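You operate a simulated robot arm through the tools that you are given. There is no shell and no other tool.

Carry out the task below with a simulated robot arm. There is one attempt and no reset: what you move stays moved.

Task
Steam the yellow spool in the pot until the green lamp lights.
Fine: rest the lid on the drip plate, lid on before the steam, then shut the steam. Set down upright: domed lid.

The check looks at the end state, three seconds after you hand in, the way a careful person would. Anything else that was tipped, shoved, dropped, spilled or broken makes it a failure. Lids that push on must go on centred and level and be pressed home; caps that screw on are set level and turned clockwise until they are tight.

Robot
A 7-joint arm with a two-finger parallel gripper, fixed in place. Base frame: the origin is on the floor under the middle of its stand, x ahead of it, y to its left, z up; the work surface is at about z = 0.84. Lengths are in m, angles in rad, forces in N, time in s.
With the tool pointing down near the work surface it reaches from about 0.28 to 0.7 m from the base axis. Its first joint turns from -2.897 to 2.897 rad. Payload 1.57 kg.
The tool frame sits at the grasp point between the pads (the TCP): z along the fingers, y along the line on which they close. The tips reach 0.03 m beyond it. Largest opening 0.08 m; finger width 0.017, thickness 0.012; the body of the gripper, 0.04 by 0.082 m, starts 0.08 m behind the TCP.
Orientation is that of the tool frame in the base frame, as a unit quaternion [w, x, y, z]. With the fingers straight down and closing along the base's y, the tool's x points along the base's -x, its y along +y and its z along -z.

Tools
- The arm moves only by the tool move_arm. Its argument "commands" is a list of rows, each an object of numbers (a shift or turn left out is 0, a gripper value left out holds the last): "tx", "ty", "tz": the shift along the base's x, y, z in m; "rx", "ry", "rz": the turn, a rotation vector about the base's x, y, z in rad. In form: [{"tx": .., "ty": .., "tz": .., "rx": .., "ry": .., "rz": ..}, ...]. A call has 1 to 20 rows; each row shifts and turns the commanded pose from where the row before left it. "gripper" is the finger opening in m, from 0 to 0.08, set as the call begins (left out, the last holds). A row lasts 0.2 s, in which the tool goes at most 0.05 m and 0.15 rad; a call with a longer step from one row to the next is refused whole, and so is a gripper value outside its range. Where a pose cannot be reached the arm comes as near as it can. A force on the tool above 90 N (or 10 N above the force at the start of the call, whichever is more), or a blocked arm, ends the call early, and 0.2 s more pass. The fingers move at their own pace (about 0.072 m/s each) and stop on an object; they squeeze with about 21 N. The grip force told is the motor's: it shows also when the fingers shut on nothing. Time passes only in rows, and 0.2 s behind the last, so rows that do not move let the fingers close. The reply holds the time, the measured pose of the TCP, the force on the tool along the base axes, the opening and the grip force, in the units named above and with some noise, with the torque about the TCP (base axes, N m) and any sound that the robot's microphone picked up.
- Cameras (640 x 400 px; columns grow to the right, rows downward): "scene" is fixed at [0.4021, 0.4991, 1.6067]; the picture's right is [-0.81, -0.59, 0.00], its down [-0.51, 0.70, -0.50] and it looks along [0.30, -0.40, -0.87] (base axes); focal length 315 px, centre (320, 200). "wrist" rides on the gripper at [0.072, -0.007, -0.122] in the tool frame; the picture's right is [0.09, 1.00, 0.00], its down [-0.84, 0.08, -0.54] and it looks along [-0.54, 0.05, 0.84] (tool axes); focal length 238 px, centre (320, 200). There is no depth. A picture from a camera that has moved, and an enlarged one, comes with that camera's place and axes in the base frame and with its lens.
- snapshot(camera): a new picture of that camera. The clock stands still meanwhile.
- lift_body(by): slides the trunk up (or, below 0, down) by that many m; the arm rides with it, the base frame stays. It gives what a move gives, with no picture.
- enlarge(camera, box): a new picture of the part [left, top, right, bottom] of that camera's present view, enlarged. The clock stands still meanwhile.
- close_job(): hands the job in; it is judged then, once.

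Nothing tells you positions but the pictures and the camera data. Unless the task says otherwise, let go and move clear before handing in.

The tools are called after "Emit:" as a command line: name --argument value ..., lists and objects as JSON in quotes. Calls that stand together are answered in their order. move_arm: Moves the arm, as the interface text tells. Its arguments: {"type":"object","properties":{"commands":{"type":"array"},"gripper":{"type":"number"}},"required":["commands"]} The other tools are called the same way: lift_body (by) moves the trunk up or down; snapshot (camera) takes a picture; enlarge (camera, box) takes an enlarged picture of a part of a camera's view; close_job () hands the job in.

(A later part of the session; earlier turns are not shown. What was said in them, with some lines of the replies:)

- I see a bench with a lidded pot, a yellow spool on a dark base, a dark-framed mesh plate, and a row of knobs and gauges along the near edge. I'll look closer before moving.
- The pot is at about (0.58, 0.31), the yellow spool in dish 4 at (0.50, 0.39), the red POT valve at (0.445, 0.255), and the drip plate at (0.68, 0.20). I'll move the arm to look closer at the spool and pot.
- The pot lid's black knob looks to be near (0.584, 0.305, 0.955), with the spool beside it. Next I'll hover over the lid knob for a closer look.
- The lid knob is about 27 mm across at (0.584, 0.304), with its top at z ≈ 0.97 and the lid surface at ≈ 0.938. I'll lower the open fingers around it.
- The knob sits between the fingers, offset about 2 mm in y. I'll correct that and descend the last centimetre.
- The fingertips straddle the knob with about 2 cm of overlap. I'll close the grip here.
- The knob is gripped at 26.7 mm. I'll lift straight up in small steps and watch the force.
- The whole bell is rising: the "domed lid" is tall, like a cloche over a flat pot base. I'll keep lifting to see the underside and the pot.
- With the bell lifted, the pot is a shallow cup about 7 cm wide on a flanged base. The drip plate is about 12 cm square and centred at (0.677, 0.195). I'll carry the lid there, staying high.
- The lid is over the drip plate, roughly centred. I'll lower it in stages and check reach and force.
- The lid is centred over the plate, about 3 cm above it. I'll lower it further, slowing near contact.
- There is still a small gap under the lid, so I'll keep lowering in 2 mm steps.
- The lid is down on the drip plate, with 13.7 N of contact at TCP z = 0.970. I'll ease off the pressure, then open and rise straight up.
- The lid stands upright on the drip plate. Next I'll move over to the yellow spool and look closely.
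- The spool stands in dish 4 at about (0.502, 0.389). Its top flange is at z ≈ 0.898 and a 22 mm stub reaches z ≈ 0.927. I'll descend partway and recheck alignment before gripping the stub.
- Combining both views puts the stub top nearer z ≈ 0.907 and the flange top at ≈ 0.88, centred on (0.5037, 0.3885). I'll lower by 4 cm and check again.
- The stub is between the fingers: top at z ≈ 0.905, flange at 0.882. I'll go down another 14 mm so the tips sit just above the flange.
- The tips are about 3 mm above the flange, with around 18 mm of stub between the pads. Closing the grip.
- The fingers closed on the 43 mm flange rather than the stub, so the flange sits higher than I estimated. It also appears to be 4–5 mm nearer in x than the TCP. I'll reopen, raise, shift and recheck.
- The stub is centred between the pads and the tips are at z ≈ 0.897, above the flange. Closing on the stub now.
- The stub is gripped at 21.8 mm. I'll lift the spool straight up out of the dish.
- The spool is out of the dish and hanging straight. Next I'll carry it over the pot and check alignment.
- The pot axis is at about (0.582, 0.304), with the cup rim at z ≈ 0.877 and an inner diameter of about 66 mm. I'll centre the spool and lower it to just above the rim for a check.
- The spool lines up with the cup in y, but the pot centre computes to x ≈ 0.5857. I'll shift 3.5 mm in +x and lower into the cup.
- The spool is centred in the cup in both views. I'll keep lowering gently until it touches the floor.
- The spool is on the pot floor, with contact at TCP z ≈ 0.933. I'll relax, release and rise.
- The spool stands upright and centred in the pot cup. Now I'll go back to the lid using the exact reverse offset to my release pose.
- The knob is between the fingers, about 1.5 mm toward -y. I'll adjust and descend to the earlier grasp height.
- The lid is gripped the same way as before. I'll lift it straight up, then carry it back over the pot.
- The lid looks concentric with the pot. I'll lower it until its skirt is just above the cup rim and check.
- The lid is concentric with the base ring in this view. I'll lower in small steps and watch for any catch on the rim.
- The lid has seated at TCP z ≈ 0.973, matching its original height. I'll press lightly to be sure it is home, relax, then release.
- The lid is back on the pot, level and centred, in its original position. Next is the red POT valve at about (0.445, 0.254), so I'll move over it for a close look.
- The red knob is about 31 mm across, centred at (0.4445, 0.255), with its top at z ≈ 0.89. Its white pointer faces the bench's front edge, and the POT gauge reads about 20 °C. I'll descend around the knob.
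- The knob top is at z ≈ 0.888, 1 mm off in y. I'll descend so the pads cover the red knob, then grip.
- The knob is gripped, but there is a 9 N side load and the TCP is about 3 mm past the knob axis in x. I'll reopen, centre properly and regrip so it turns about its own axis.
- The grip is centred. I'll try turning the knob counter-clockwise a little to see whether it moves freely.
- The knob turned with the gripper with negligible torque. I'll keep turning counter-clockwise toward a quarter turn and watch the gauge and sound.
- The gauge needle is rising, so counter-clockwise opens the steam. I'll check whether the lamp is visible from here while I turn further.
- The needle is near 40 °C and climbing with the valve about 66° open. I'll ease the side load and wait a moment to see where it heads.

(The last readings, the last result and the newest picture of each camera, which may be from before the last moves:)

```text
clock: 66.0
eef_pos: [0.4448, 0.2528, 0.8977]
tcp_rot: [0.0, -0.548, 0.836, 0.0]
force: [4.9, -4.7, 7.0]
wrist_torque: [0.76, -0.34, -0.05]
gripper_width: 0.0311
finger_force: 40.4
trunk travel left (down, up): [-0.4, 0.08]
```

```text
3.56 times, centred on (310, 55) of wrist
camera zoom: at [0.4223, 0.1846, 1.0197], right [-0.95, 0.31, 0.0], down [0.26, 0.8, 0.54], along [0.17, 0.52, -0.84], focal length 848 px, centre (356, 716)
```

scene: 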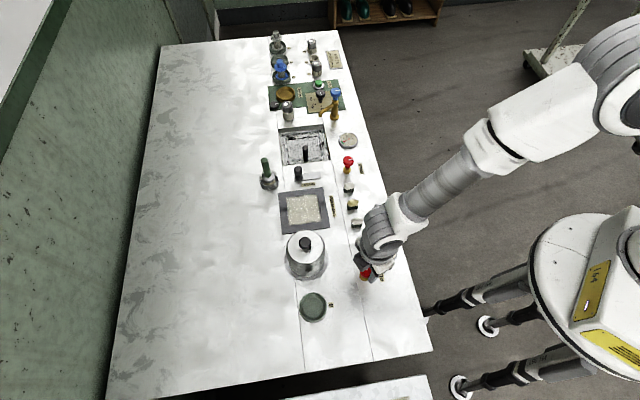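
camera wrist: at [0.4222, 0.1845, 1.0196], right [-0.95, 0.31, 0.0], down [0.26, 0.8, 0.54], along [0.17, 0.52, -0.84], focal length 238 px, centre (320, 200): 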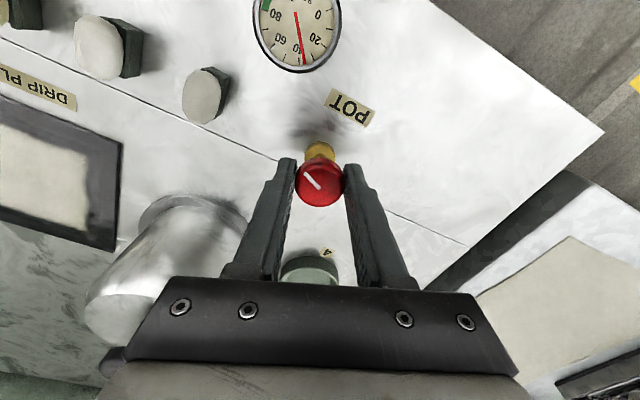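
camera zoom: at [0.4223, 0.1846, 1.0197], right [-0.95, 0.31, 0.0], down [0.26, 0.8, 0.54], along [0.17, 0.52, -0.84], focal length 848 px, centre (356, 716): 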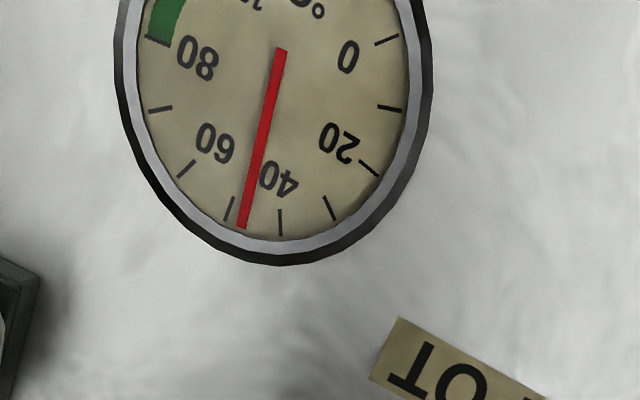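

The gauge is at about 48 °C and rising steadily, so the valve is open enough. I'll release it, lift and back off slightly so the wrist camera can see the lamp and gauge.

Emit:
move_arm --commands '[{}, {}]' --gripper 0.055

Emit:
move_arm --commands '[{"tz": 0.03}, {"tz": 0.03}, {"tz": 0.03}, {"tz": 0.02, "ty": -0.02}, {"ty": -0.03}, {}]'

Emit:
snapshot --camera "wrist"

```text
clock: 66.6
eef_pos: [0.4442, 0.2533, 0.8976]
tcp_rot: [0.0, -0.548, 0.837, 0.0]
force: [0.2, 0.2, 0.3]
wrist_torque: [0.01, 0.02, 0.0]
gripper_width: 0.055
finger_force: 0.0
trunk travel left (down, up): [-0.4, 0.08]
```

```text
clock: 68.0
eef_pos: [0.4469, 0.2052, 1.0072]
tcp_rot: [0.001, -0.547, 0.837, 0.0]
force: [0.5, -0.2, -0.6]
wrist_torque: [-0.01, 0.01, 0.03]
gripper_width: 0.0551
finger_force: 0.0
trunk travel left (down, up): [-0.4, 0.08]
```

```text
taken
camera wrist: at [0.4235, 0.136, 1.1294], right [-0.95, 0.31, 0.0], down [0.26, 0.8, 0.54], along [0.17, 0.52, -0.84], focal length 238 px, centre (320, 200)
```

wrist: 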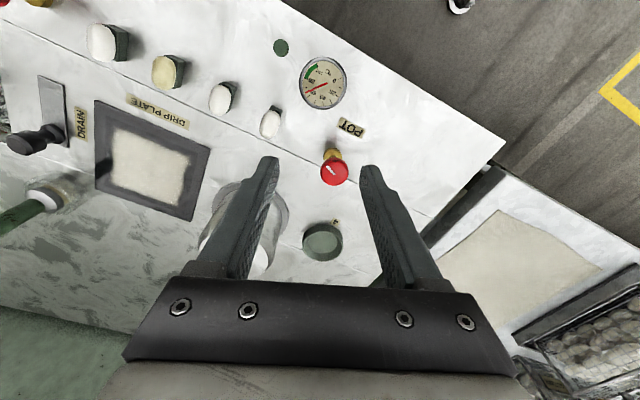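

Both the lamp (still dark) and the gauge (about 70 °C) are in view now. I'll wait in short spells and keep checking.

Emit:
move_arm --commands '[{}, {}, {}, {}]'

Emit:
enlarge --camera "wrist" --box '[250, 20, 410, 120]'

```text
clock: 69.0
eef_pos: [0.4457, 0.2055, 1.0065]
tcp_rot: [0.0, -0.548, 0.836, 0.0]
force: [-0.1, 0.0, -0.5]
wrist_torque: [0.0, -0.03, -0.02]
gripper_width: 0.055
finger_force: 0.0
trunk travel left (down, up): [-0.4, 0.08]
```

```text
4.00 times, centred on (330, 70) of wrist
camera zoom: at [0.4235, 0.1363, 1.1292], right [-0.95, 0.31, 0.0], down [0.26, 0.8, 0.54], along [0.17, 0.51, -0.84], focal length 953 px, centre (280, 720)
```

zoom: 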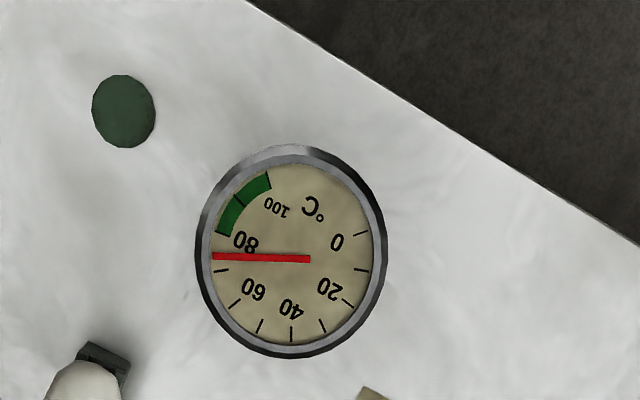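

The gauge is about 75 °C, just below the green band, and the lamp is still dark. I'll return to the knob turned so the wrist camera keeps the lamp in view, ready to shut the steam.

Emit:
move_arm --commands '[{"ty": 0.02, "rz": -0.13}, {"ty": 0.02, "rz": -0.13}, {"ty": 0.01, "rz": -0.13, "tz": -0.02}, {"rz": -0.12, "tz": -0.025}, {"tz": -0.025}, {}]' --gripper 0.055

Emit:
snapshot --camera "wrist"

Emit:
enlarge --camera "wrist" --box '[220, 80, 420, 230]'

```text
clock: 70.4
eef_pos: [0.4436, 0.254, 0.9375]
tcp_rot: [0.0, -0.32, 0.947, 0.001]
force: [-0.5, 0.5, 0.2]
wrist_torque: [-0.01, 0.01, 0.0]
gripper_width: 0.055
finger_force: 0.0
trunk travel left (down, up): [-0.4, 0.08]
```

```text
taken
camera wrist: at [0.3904, 0.2049, 1.0592], right [-0.68, 0.74, 0.0], down [0.62, 0.57, 0.54], along [0.4, 0.37, -0.84], focal length 238 px, centre (320, 200)
```

wrist: 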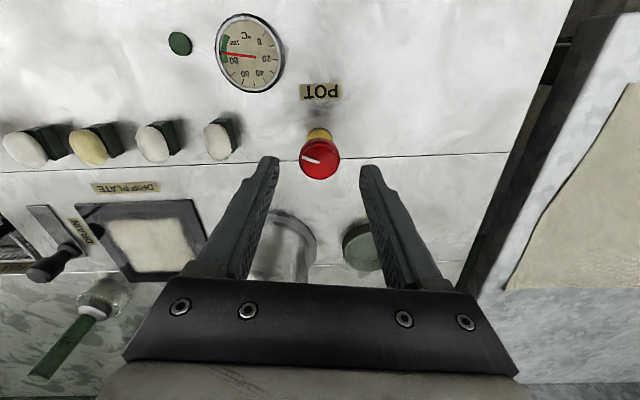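

```text
2.67 times, centred on (320, 155) of wrist
camera zoom: at [0.3904, 0.2049, 1.0592], right [-0.68, 0.74, 0.0], down [0.62, 0.57, 0.54], along [0.4, 0.37, -0.84], focal length 636 px, centre (320, 320)
```

zoom: 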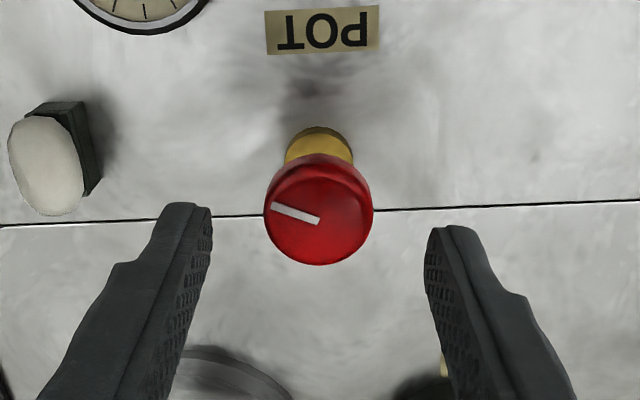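

The tool is centred over the knob and the gauge is now in the green at about 83 °C, with the lamp still dark. I'll lower around the knob without gripping and watch.

Emit:
move_arm --commands '[{"tz": -0.02}, {"tz": -0.013}, {"tz": -0.0065}, {}]' --gripper 0.055

Emit:
snapshot --camera "wrist"

```text
clock: 71.4
eef_pos: [0.4451, 0.2525, 0.8977]
tcp_rot: [0.001, -0.32, 0.947, 0.0]
force: [-0.4, 0.1, -0.4]
wrist_torque: [-0.02, 0.02, 0.01]
gripper_width: 0.0547
finger_force: 0.1
trunk travel left (down, up): [-0.4, 0.08]
```

```text
taken
camera wrist: at [0.3921, 0.2043, 1.0195], right [-0.68, 0.74, 0.0], down [0.62, 0.57, 0.54], along [0.4, 0.37, -0.84], focal length 238 px, centre (320, 200)
```

wrist: 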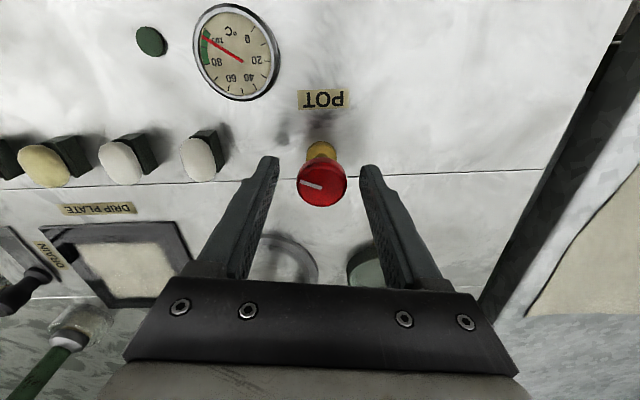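

Emit:
move_arm --commands '[{}, {}, {}]'

Emit:
enlarge --camera "wrist" --box '[120, 0, 300, 110]'

```text
clock: 72.2
eef_pos: [0.4454, 0.2527, 0.8978]
tcp_rot: [0.0, -0.319, 0.948, 0.001]
force: [0.1, 0.1, 0.9]
wrist_torque: [0.0, -0.01, 0.02]
gripper_width: 0.0552
finger_force: 0.0
trunk travel left (down, up): [-0.4, 0.08]
```

```text
3.56 times, centred on (210, 55) of wrist
camera zoom: at [0.3919, 0.2043, 1.0196], right [-0.68, 0.74, 0.0], down [0.62, 0.57, 0.54], along [0.4, 0.37, -0.84], focal length 848 px, centre (711, 716)
```

zoom: 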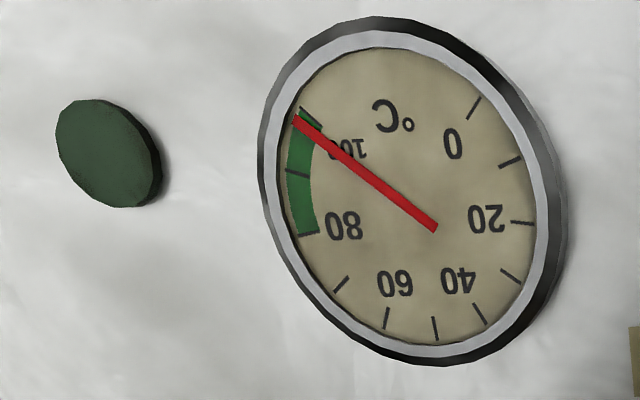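

The needle is near 98–100 °C, still in the green band, and the lamp is dark. I'll keep waiting in short spells.

Emit:
move_arm --commands '[{}, {}, {}]'

Emit:
enlarge --camera "wrist" --box '[120, 0, 300, 110]'

```text
clock: 73.0
eef_pos: [0.4447, 0.2529, 0.8979]
tcp_rot: [0.001, -0.32, 0.948, 0.0]
force: [0.1, -0.2, 1.2]
wrist_torque: [0.0, -0.01, -0.02]
gripper_width: 0.0548
finger_force: 0.1
trunk travel left (down, up): [-0.4, 0.08]
```

```text
3.56 times, centred on (210, 55) of wrist
camera zoom: at [0.3919, 0.2043, 1.0196], right [-0.68, 0.74, 0.0], down [0.62, 0.57, 0.54], along [0.4, 0.37, -0.84], focal length 848 px, centre (711, 716)
```

zoom: 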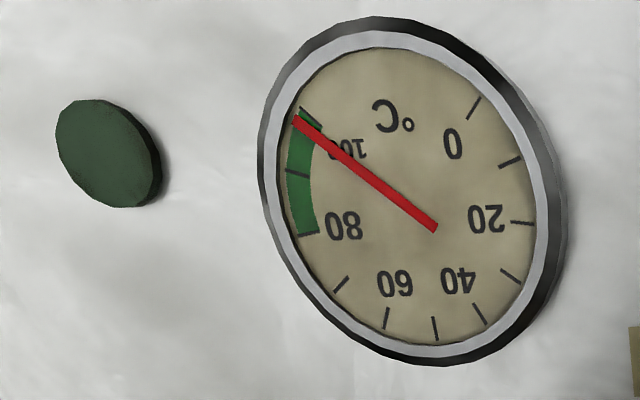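

The gauge has levelled off at about 98 °C, safely in the green. I'll keep waiting for the lamp.

Emit:
move_arm --commands '[{}, {}, {}, {}, {}, {}, {}, {}]'

Emit:
enlarge --camera "wrist" --box '[120, 0, 300, 110]'

```text
clock: 74.8
eef_pos: [0.4445, 0.2528, 0.8981]
tcp_rot: [0.0, -0.32, 0.947, 0.0]
force: [0.2, 0.7, -0.2]
wrist_torque: [-0.03, -0.03, 0.01]
gripper_width: 0.0551
finger_force: 0.1
trunk travel left (down, up): [-0.4, 0.08]
```

```text
3.56 times, centred on (210, 55) of wrist
camera zoom: at [0.3919, 0.2043, 1.0196], right [-0.68, 0.74, 0.0], down [0.62, 0.57, 0.54], along [0.4, 0.37, -0.84], focal length 848 px, centre (711, 716)
```

zoom: 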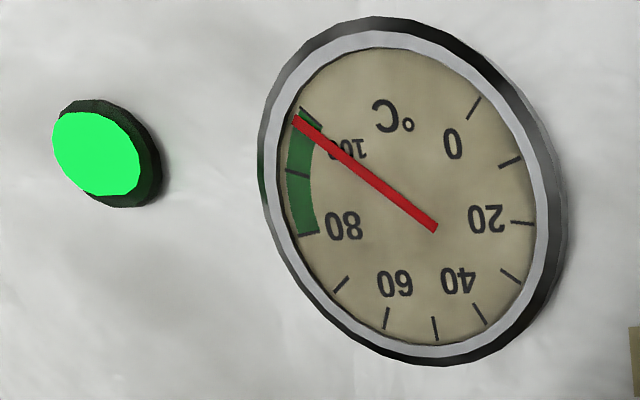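

The green lamp is lit. I'll grip the knob now and turn it clockwise to shut the steam.

Emit:
move_arm --commands '[{}, {}, {}, {"rz": -0.13}, {"rz": -0.13}, {"rz": -0.13}, {"rz": -0.13}, {"rz": -0.13}, {"rz": -0.13}, {"rz": -0.13}, {"rz": -0.13}, {}]' --gripper 0.0

Emit:
snapshot --camera "wrist"

```text
clock: 77.4
eef_pos: [0.4447, 0.2548, 0.8978]
tcp_rot: [-0.001, 0.195, 0.981, -0.001]
force: [-11.7, 6.9, 3.0]
wrist_torque: [0.14, 0.54, 0.0]
gripper_width: 0.0314
finger_force: 40.2
trunk travel left (down, up): [-0.4, 0.08]
```

```text
taken
camera wrist: at [0.3755, 0.2765, 1.0197], right [0.29, 0.96, 0.0], down [0.8, -0.25, 0.54], along [0.52, -0.16, -0.84], focal length 238 px, centre (320, 200)
```

wrist: 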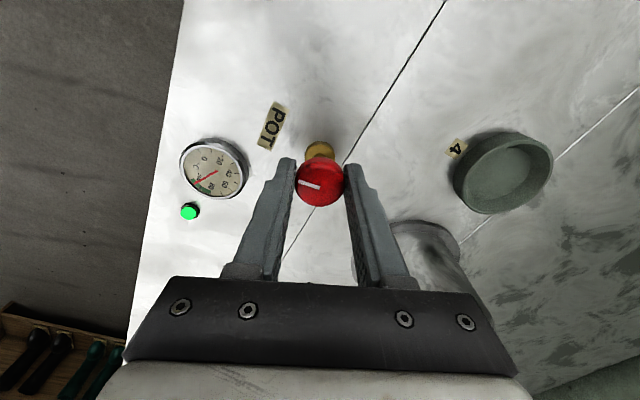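

The knob has turned 60° clockwise. I'll finish the last bit to its original shut position, watching the torque for the stop.

Emit:
move_arm --commands '[{"tx": -0.0008, "ty": 0.0004, "rz": -0.06}, {"rz": -0.06}, {}]'

Emit:
enlarge --camera "wrist" --box '[160, 80, 400, 230]'

```text
clock: 78.2
eef_pos: [0.444, 0.2546, 0.8966]
tcp_rot: [0.001, 0.252, 0.968, 0.0]
force: [-9.6, 6.0, 1.1]
wrist_torque: [0.21, 0.28, 0.02]
gripper_width: 0.0313
finger_force: 40.6
trunk travel left (down, up): [-0.4, 0.08]
```

```text
2.67 times, centred on (280, 155) of wrist
camera zoom: at [0.3783, 0.2846, 1.0196], right [0.41, 0.91, 0.0], down [0.77, -0.34, 0.54], along [0.5, -0.22, -0.84], focal length 636 px, centre (427, 320)
```

zoom: 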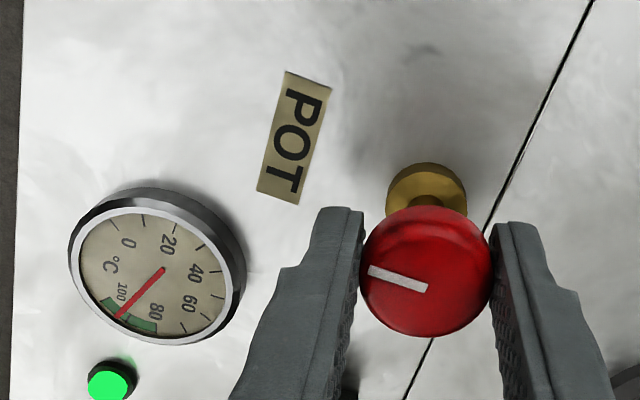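

The pointer is back at its starting direction. I'll nudge slightly further clockwise to feel for the closed stop.

Emit:
move_arm --commands '[{"rz": -0.05}, {}, {}]'

Emit:
enlarge --camera "wrist" --box '[160, 80, 400, 230]'

```text
clock: 79.0
eef_pos: [0.4458, 0.2548, 0.8966]
tcp_rot: [0.001, 0.276, 0.961, 0.0]
force: [-4.6, 6.1, -0.4]
wrist_torque: [-0.09, -0.22, 0.2]
gripper_width: 0.0314
finger_force: 40.2
trunk travel left (down, up): [-0.4, 0.08]
```

```text
2.67 times, centred on (280, 155) of wrist
camera zoom: at [0.3804, 0.2875, 1.0195], right [0.45, 0.89, 0.0], down [0.75, -0.38, 0.54], along [0.49, -0.24, -0.84], focal length 636 px, centre (427, 320)
```

zoom: 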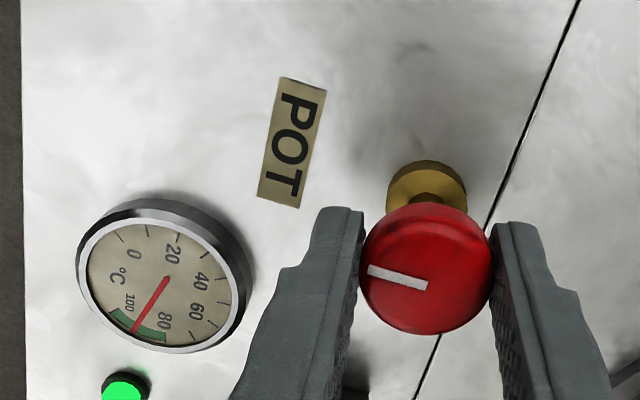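

There is now 0.2 N·m of resisting torque, so the valve is on its stop, and the gauge is falling. I'll release the knob, lift clear and verify.

Emit:
move_arm --commands '[{}, {}, {}]' --gripper 0.055

Emit:
move_arm --commands '[{"tz": 0.03}, {"tz": 0.04}, {"tz": 0.04}, {"tz": 0.04, "rz": 0.14}, {"tz": 0.04, "rz": 0.14}, {"tz": 0.03, "rz": 0.14}, {"rz": 0.14}, {}]'

Emit:
snapshot --camera "wrist"

Emit:
enlarge --camera "wrist" --box '[200, 40, 440, 190]'

Emit:
snapshot --camera "scene"

```text
clock: 79.8
eef_pos: [0.4453, 0.255, 0.8981]
tcp_rot: [0.0, 0.276, 0.961, 0.0]
force: [-0.2, 0.2, -0.6]
wrist_torque: [0.01, -0.02, -0.01]
gripper_width: 0.0549
finger_force: 0.1
trunk travel left (down, up): [-0.4, 0.08]
```

```text
clock: 81.6
eef_pos: [0.4416, 0.2544, 1.1183]
tcp_rot: [0.0, -0.001, 1.0, 0.0]
force: [-0.6, -0.2, 0.2]
wrist_torque: [0.01, 0.0, -0.03]
gripper_width: 0.0553
finger_force: 0.1
trunk travel left (down, up): [-0.4, 0.08]
```

```text
taken
camera wrist: at [0.3711, 0.2474, 1.2405], right [-0.09, 1.0, 0.0], down [0.84, 0.08, 0.54], along [0.54, 0.05, -0.84], focal length 238 px, centre (320, 200)
```

wrist: 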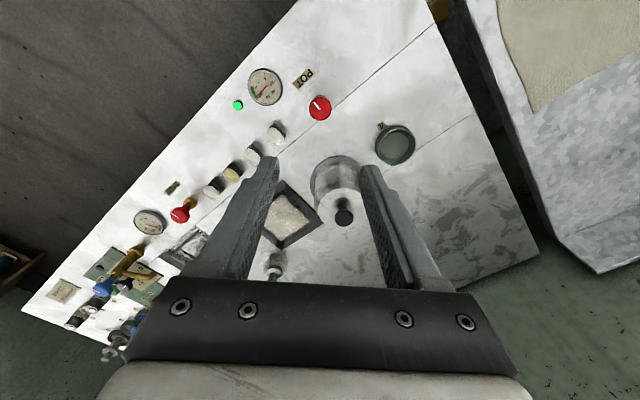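

```text
2.67 times, centred on (320, 115) of wrist
camera zoom: at [0.3711, 0.2474, 1.2405], right [-0.09, 1.0, 0.0], down [0.84, 0.08, 0.54], along [0.54, 0.05, -0.84], focal length 636 px, centre (320, 427)
```

zoom: 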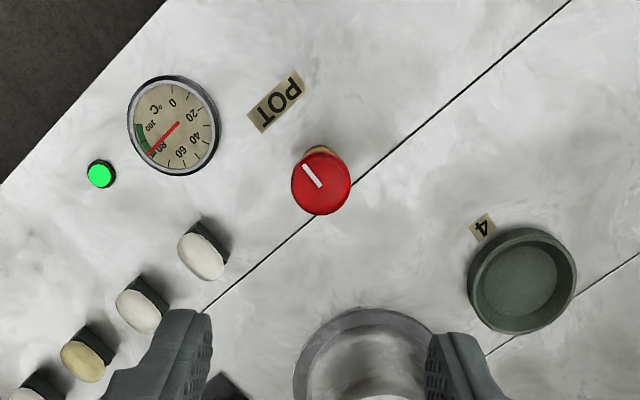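

```text
taken
```

scene: 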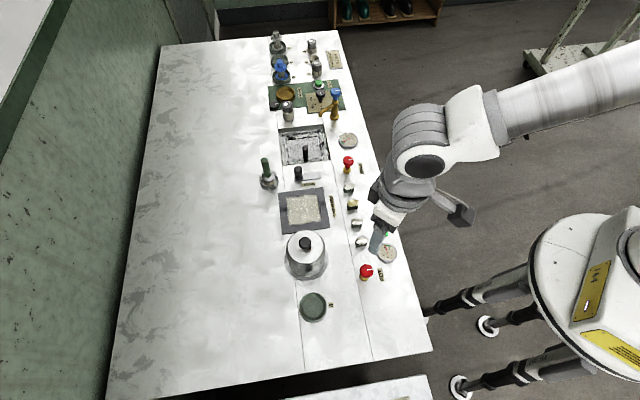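

The lamp is lit, the valve pointer is back at its shut position, and the gauge is cooling. I'll raise clear and do a last check on the lid and surroundings.

Emit:
move_arm --commands '[{"tz": 0.04, "ty": -0.02}, {"tz": 0.04, "ty": -0.03}, {"ty": -0.03}, {"ty": -0.03}, {"ty": -0.03}, {}, {}, {}, {}]'

Emit:
enlarge --camera "scene" --box '[260, 180, 400, 330]'

Emit:
enlarge --camera "scene" --box '[240, 20, 400, 200]'

Emit:
snapshot --camera "wrist"

```text
clock: 83.6
eef_pos: [0.4444, 0.1138, 1.1984]
tcp_rot: [-0.001, -0.001, 1.0, 0.0]
force: [0.2, 0.1, 1.1]
wrist_torque: [0.0, 0.01, -0.02]
gripper_width: 0.0549
finger_force: 0.2
trunk travel left (down, up): [-0.4, 0.08]
```

```text
2.67 times, centred on (330, 255) of scene
camera zoom: at [0.4021, 0.4991, 1.6067], right [-0.81, -0.59, 0.0], down [-0.51, 0.7, -0.5], along [0.3, -0.4, -0.87], focal length 839 px, centre (293, 53)
```

zoom: 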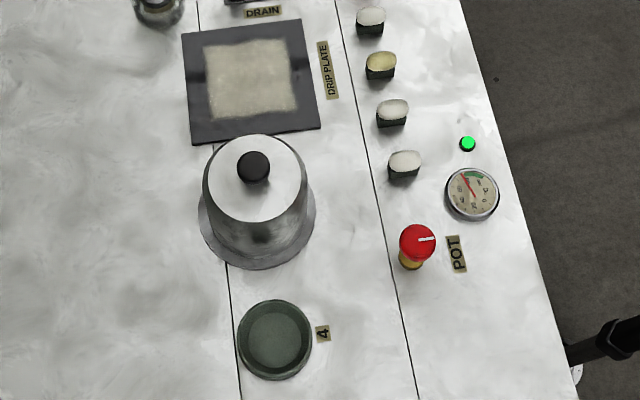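

```text
2.22 times, centred on (320, 110) of scene
camera zoom: at [0.4021, 0.4991, 1.6067], right [-0.81, -0.59, 0.0], down [-0.51, 0.7, -0.5], along [0.3, -0.4, -0.87], focal length 699 px, centre (320, 400)
```

zoom: 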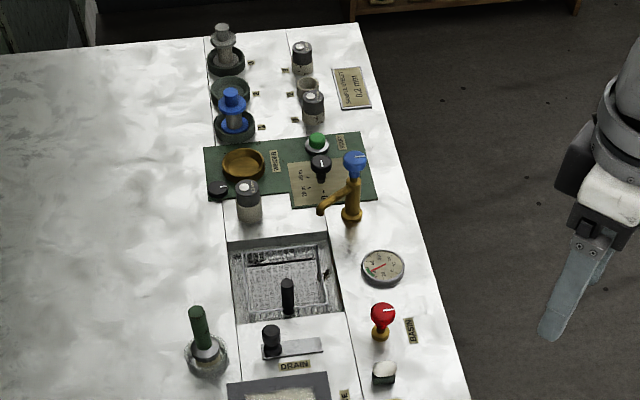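

```text
taken
camera wrist: at [0.3722, 0.1069, 1.3205], right [-0.09, 1.0, 0.0], down [0.84, 0.08, 0.54], along [0.54, 0.05, -0.84], focal length 238 px, centre (320, 200)
```

wrist: 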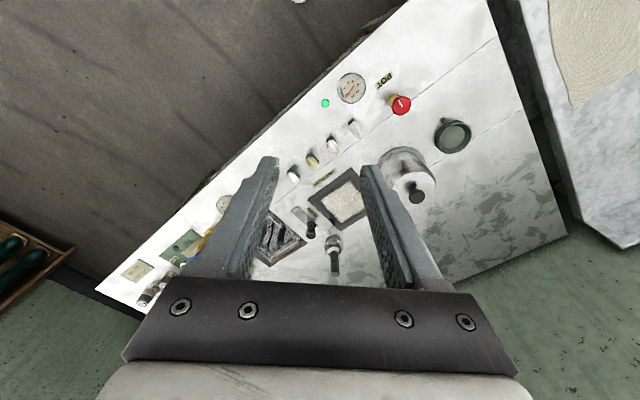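

The lid is level on the pot, the lamp is lit and everything else is undisturbed. One last zoom on the gauge will confirm the steam is shut.

Emit:
enlarge --camera "wrist" --box '[310, 50, 430, 130]'

Emit:
enlarge --camera "scene" --box '[275, 220, 335, 290]'

```text
5.00 times, centred on (370, 90) of wrist
camera zoom: at [0.3722, 0.1069, 1.3205], right [-0.09, 1.0, 0.0], down [0.84, 0.08, 0.54], along [0.54, 0.05, -0.84], focal length 1192 px, centre (70, 750)
```

zoom: 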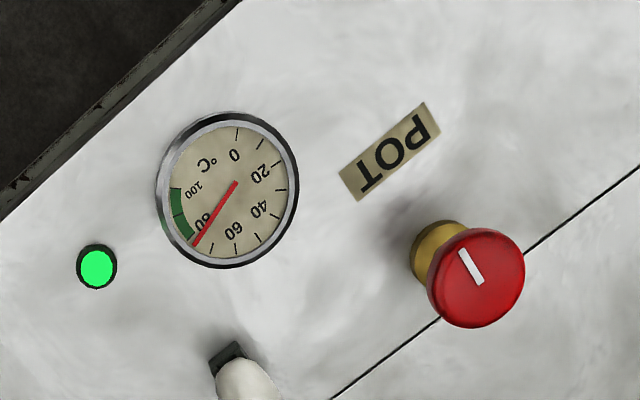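

```text
5.71 times, centred on (305, 255) of scene
camera zoom: at [0.4021, 0.4991, 1.6067], right [-0.81, -0.59, 0.0], down [-0.51, 0.7, -0.5], along [0.3, -0.4, -0.87], focal length 1798 px, centre (406, -114)
```

zoom: 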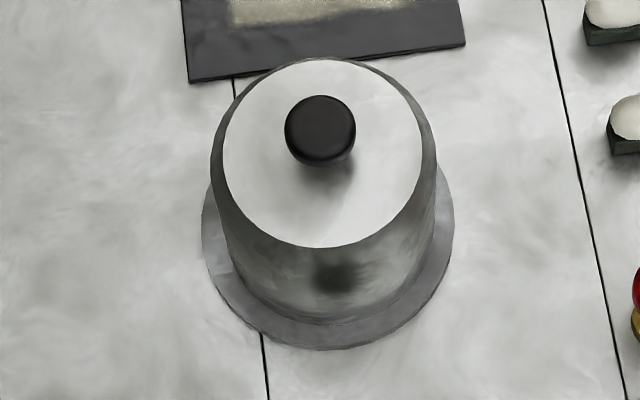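

The gauge has dropped to about 78 °C, so the steam is shut. The green lamp is still lit, and the lid sits level and centred over the spool in the pot. The arm is clear, so I'm handing in.

Emit:
close_job

```text
The job is handed in.
```

The yellow spool was steamed in the pot until the green lamp lit, and the job is handed in; I haven't seen the check's result.

- **Lid:** I rested it upright on the drip plate while loading the spool. It was back on the pot, level and centred, before I opened the steam.
- **Spool:** it stands upright in the pot cup, under the lid.
- **Steam:** I opened the red POT valve, and the gauge climbed to about 98 °C. After the lamp lit I turned the valve back clockwise to its stop. The gauge had fallen to about 78 °C at my last look.
- **Surroundings:** nothing else on the bench looked moved in the final pictures. The arm had let go and was clear.

While picking up the spool, the fingers first closed on its flange instead of its stub. I reopened them and gripped it again before lifting.
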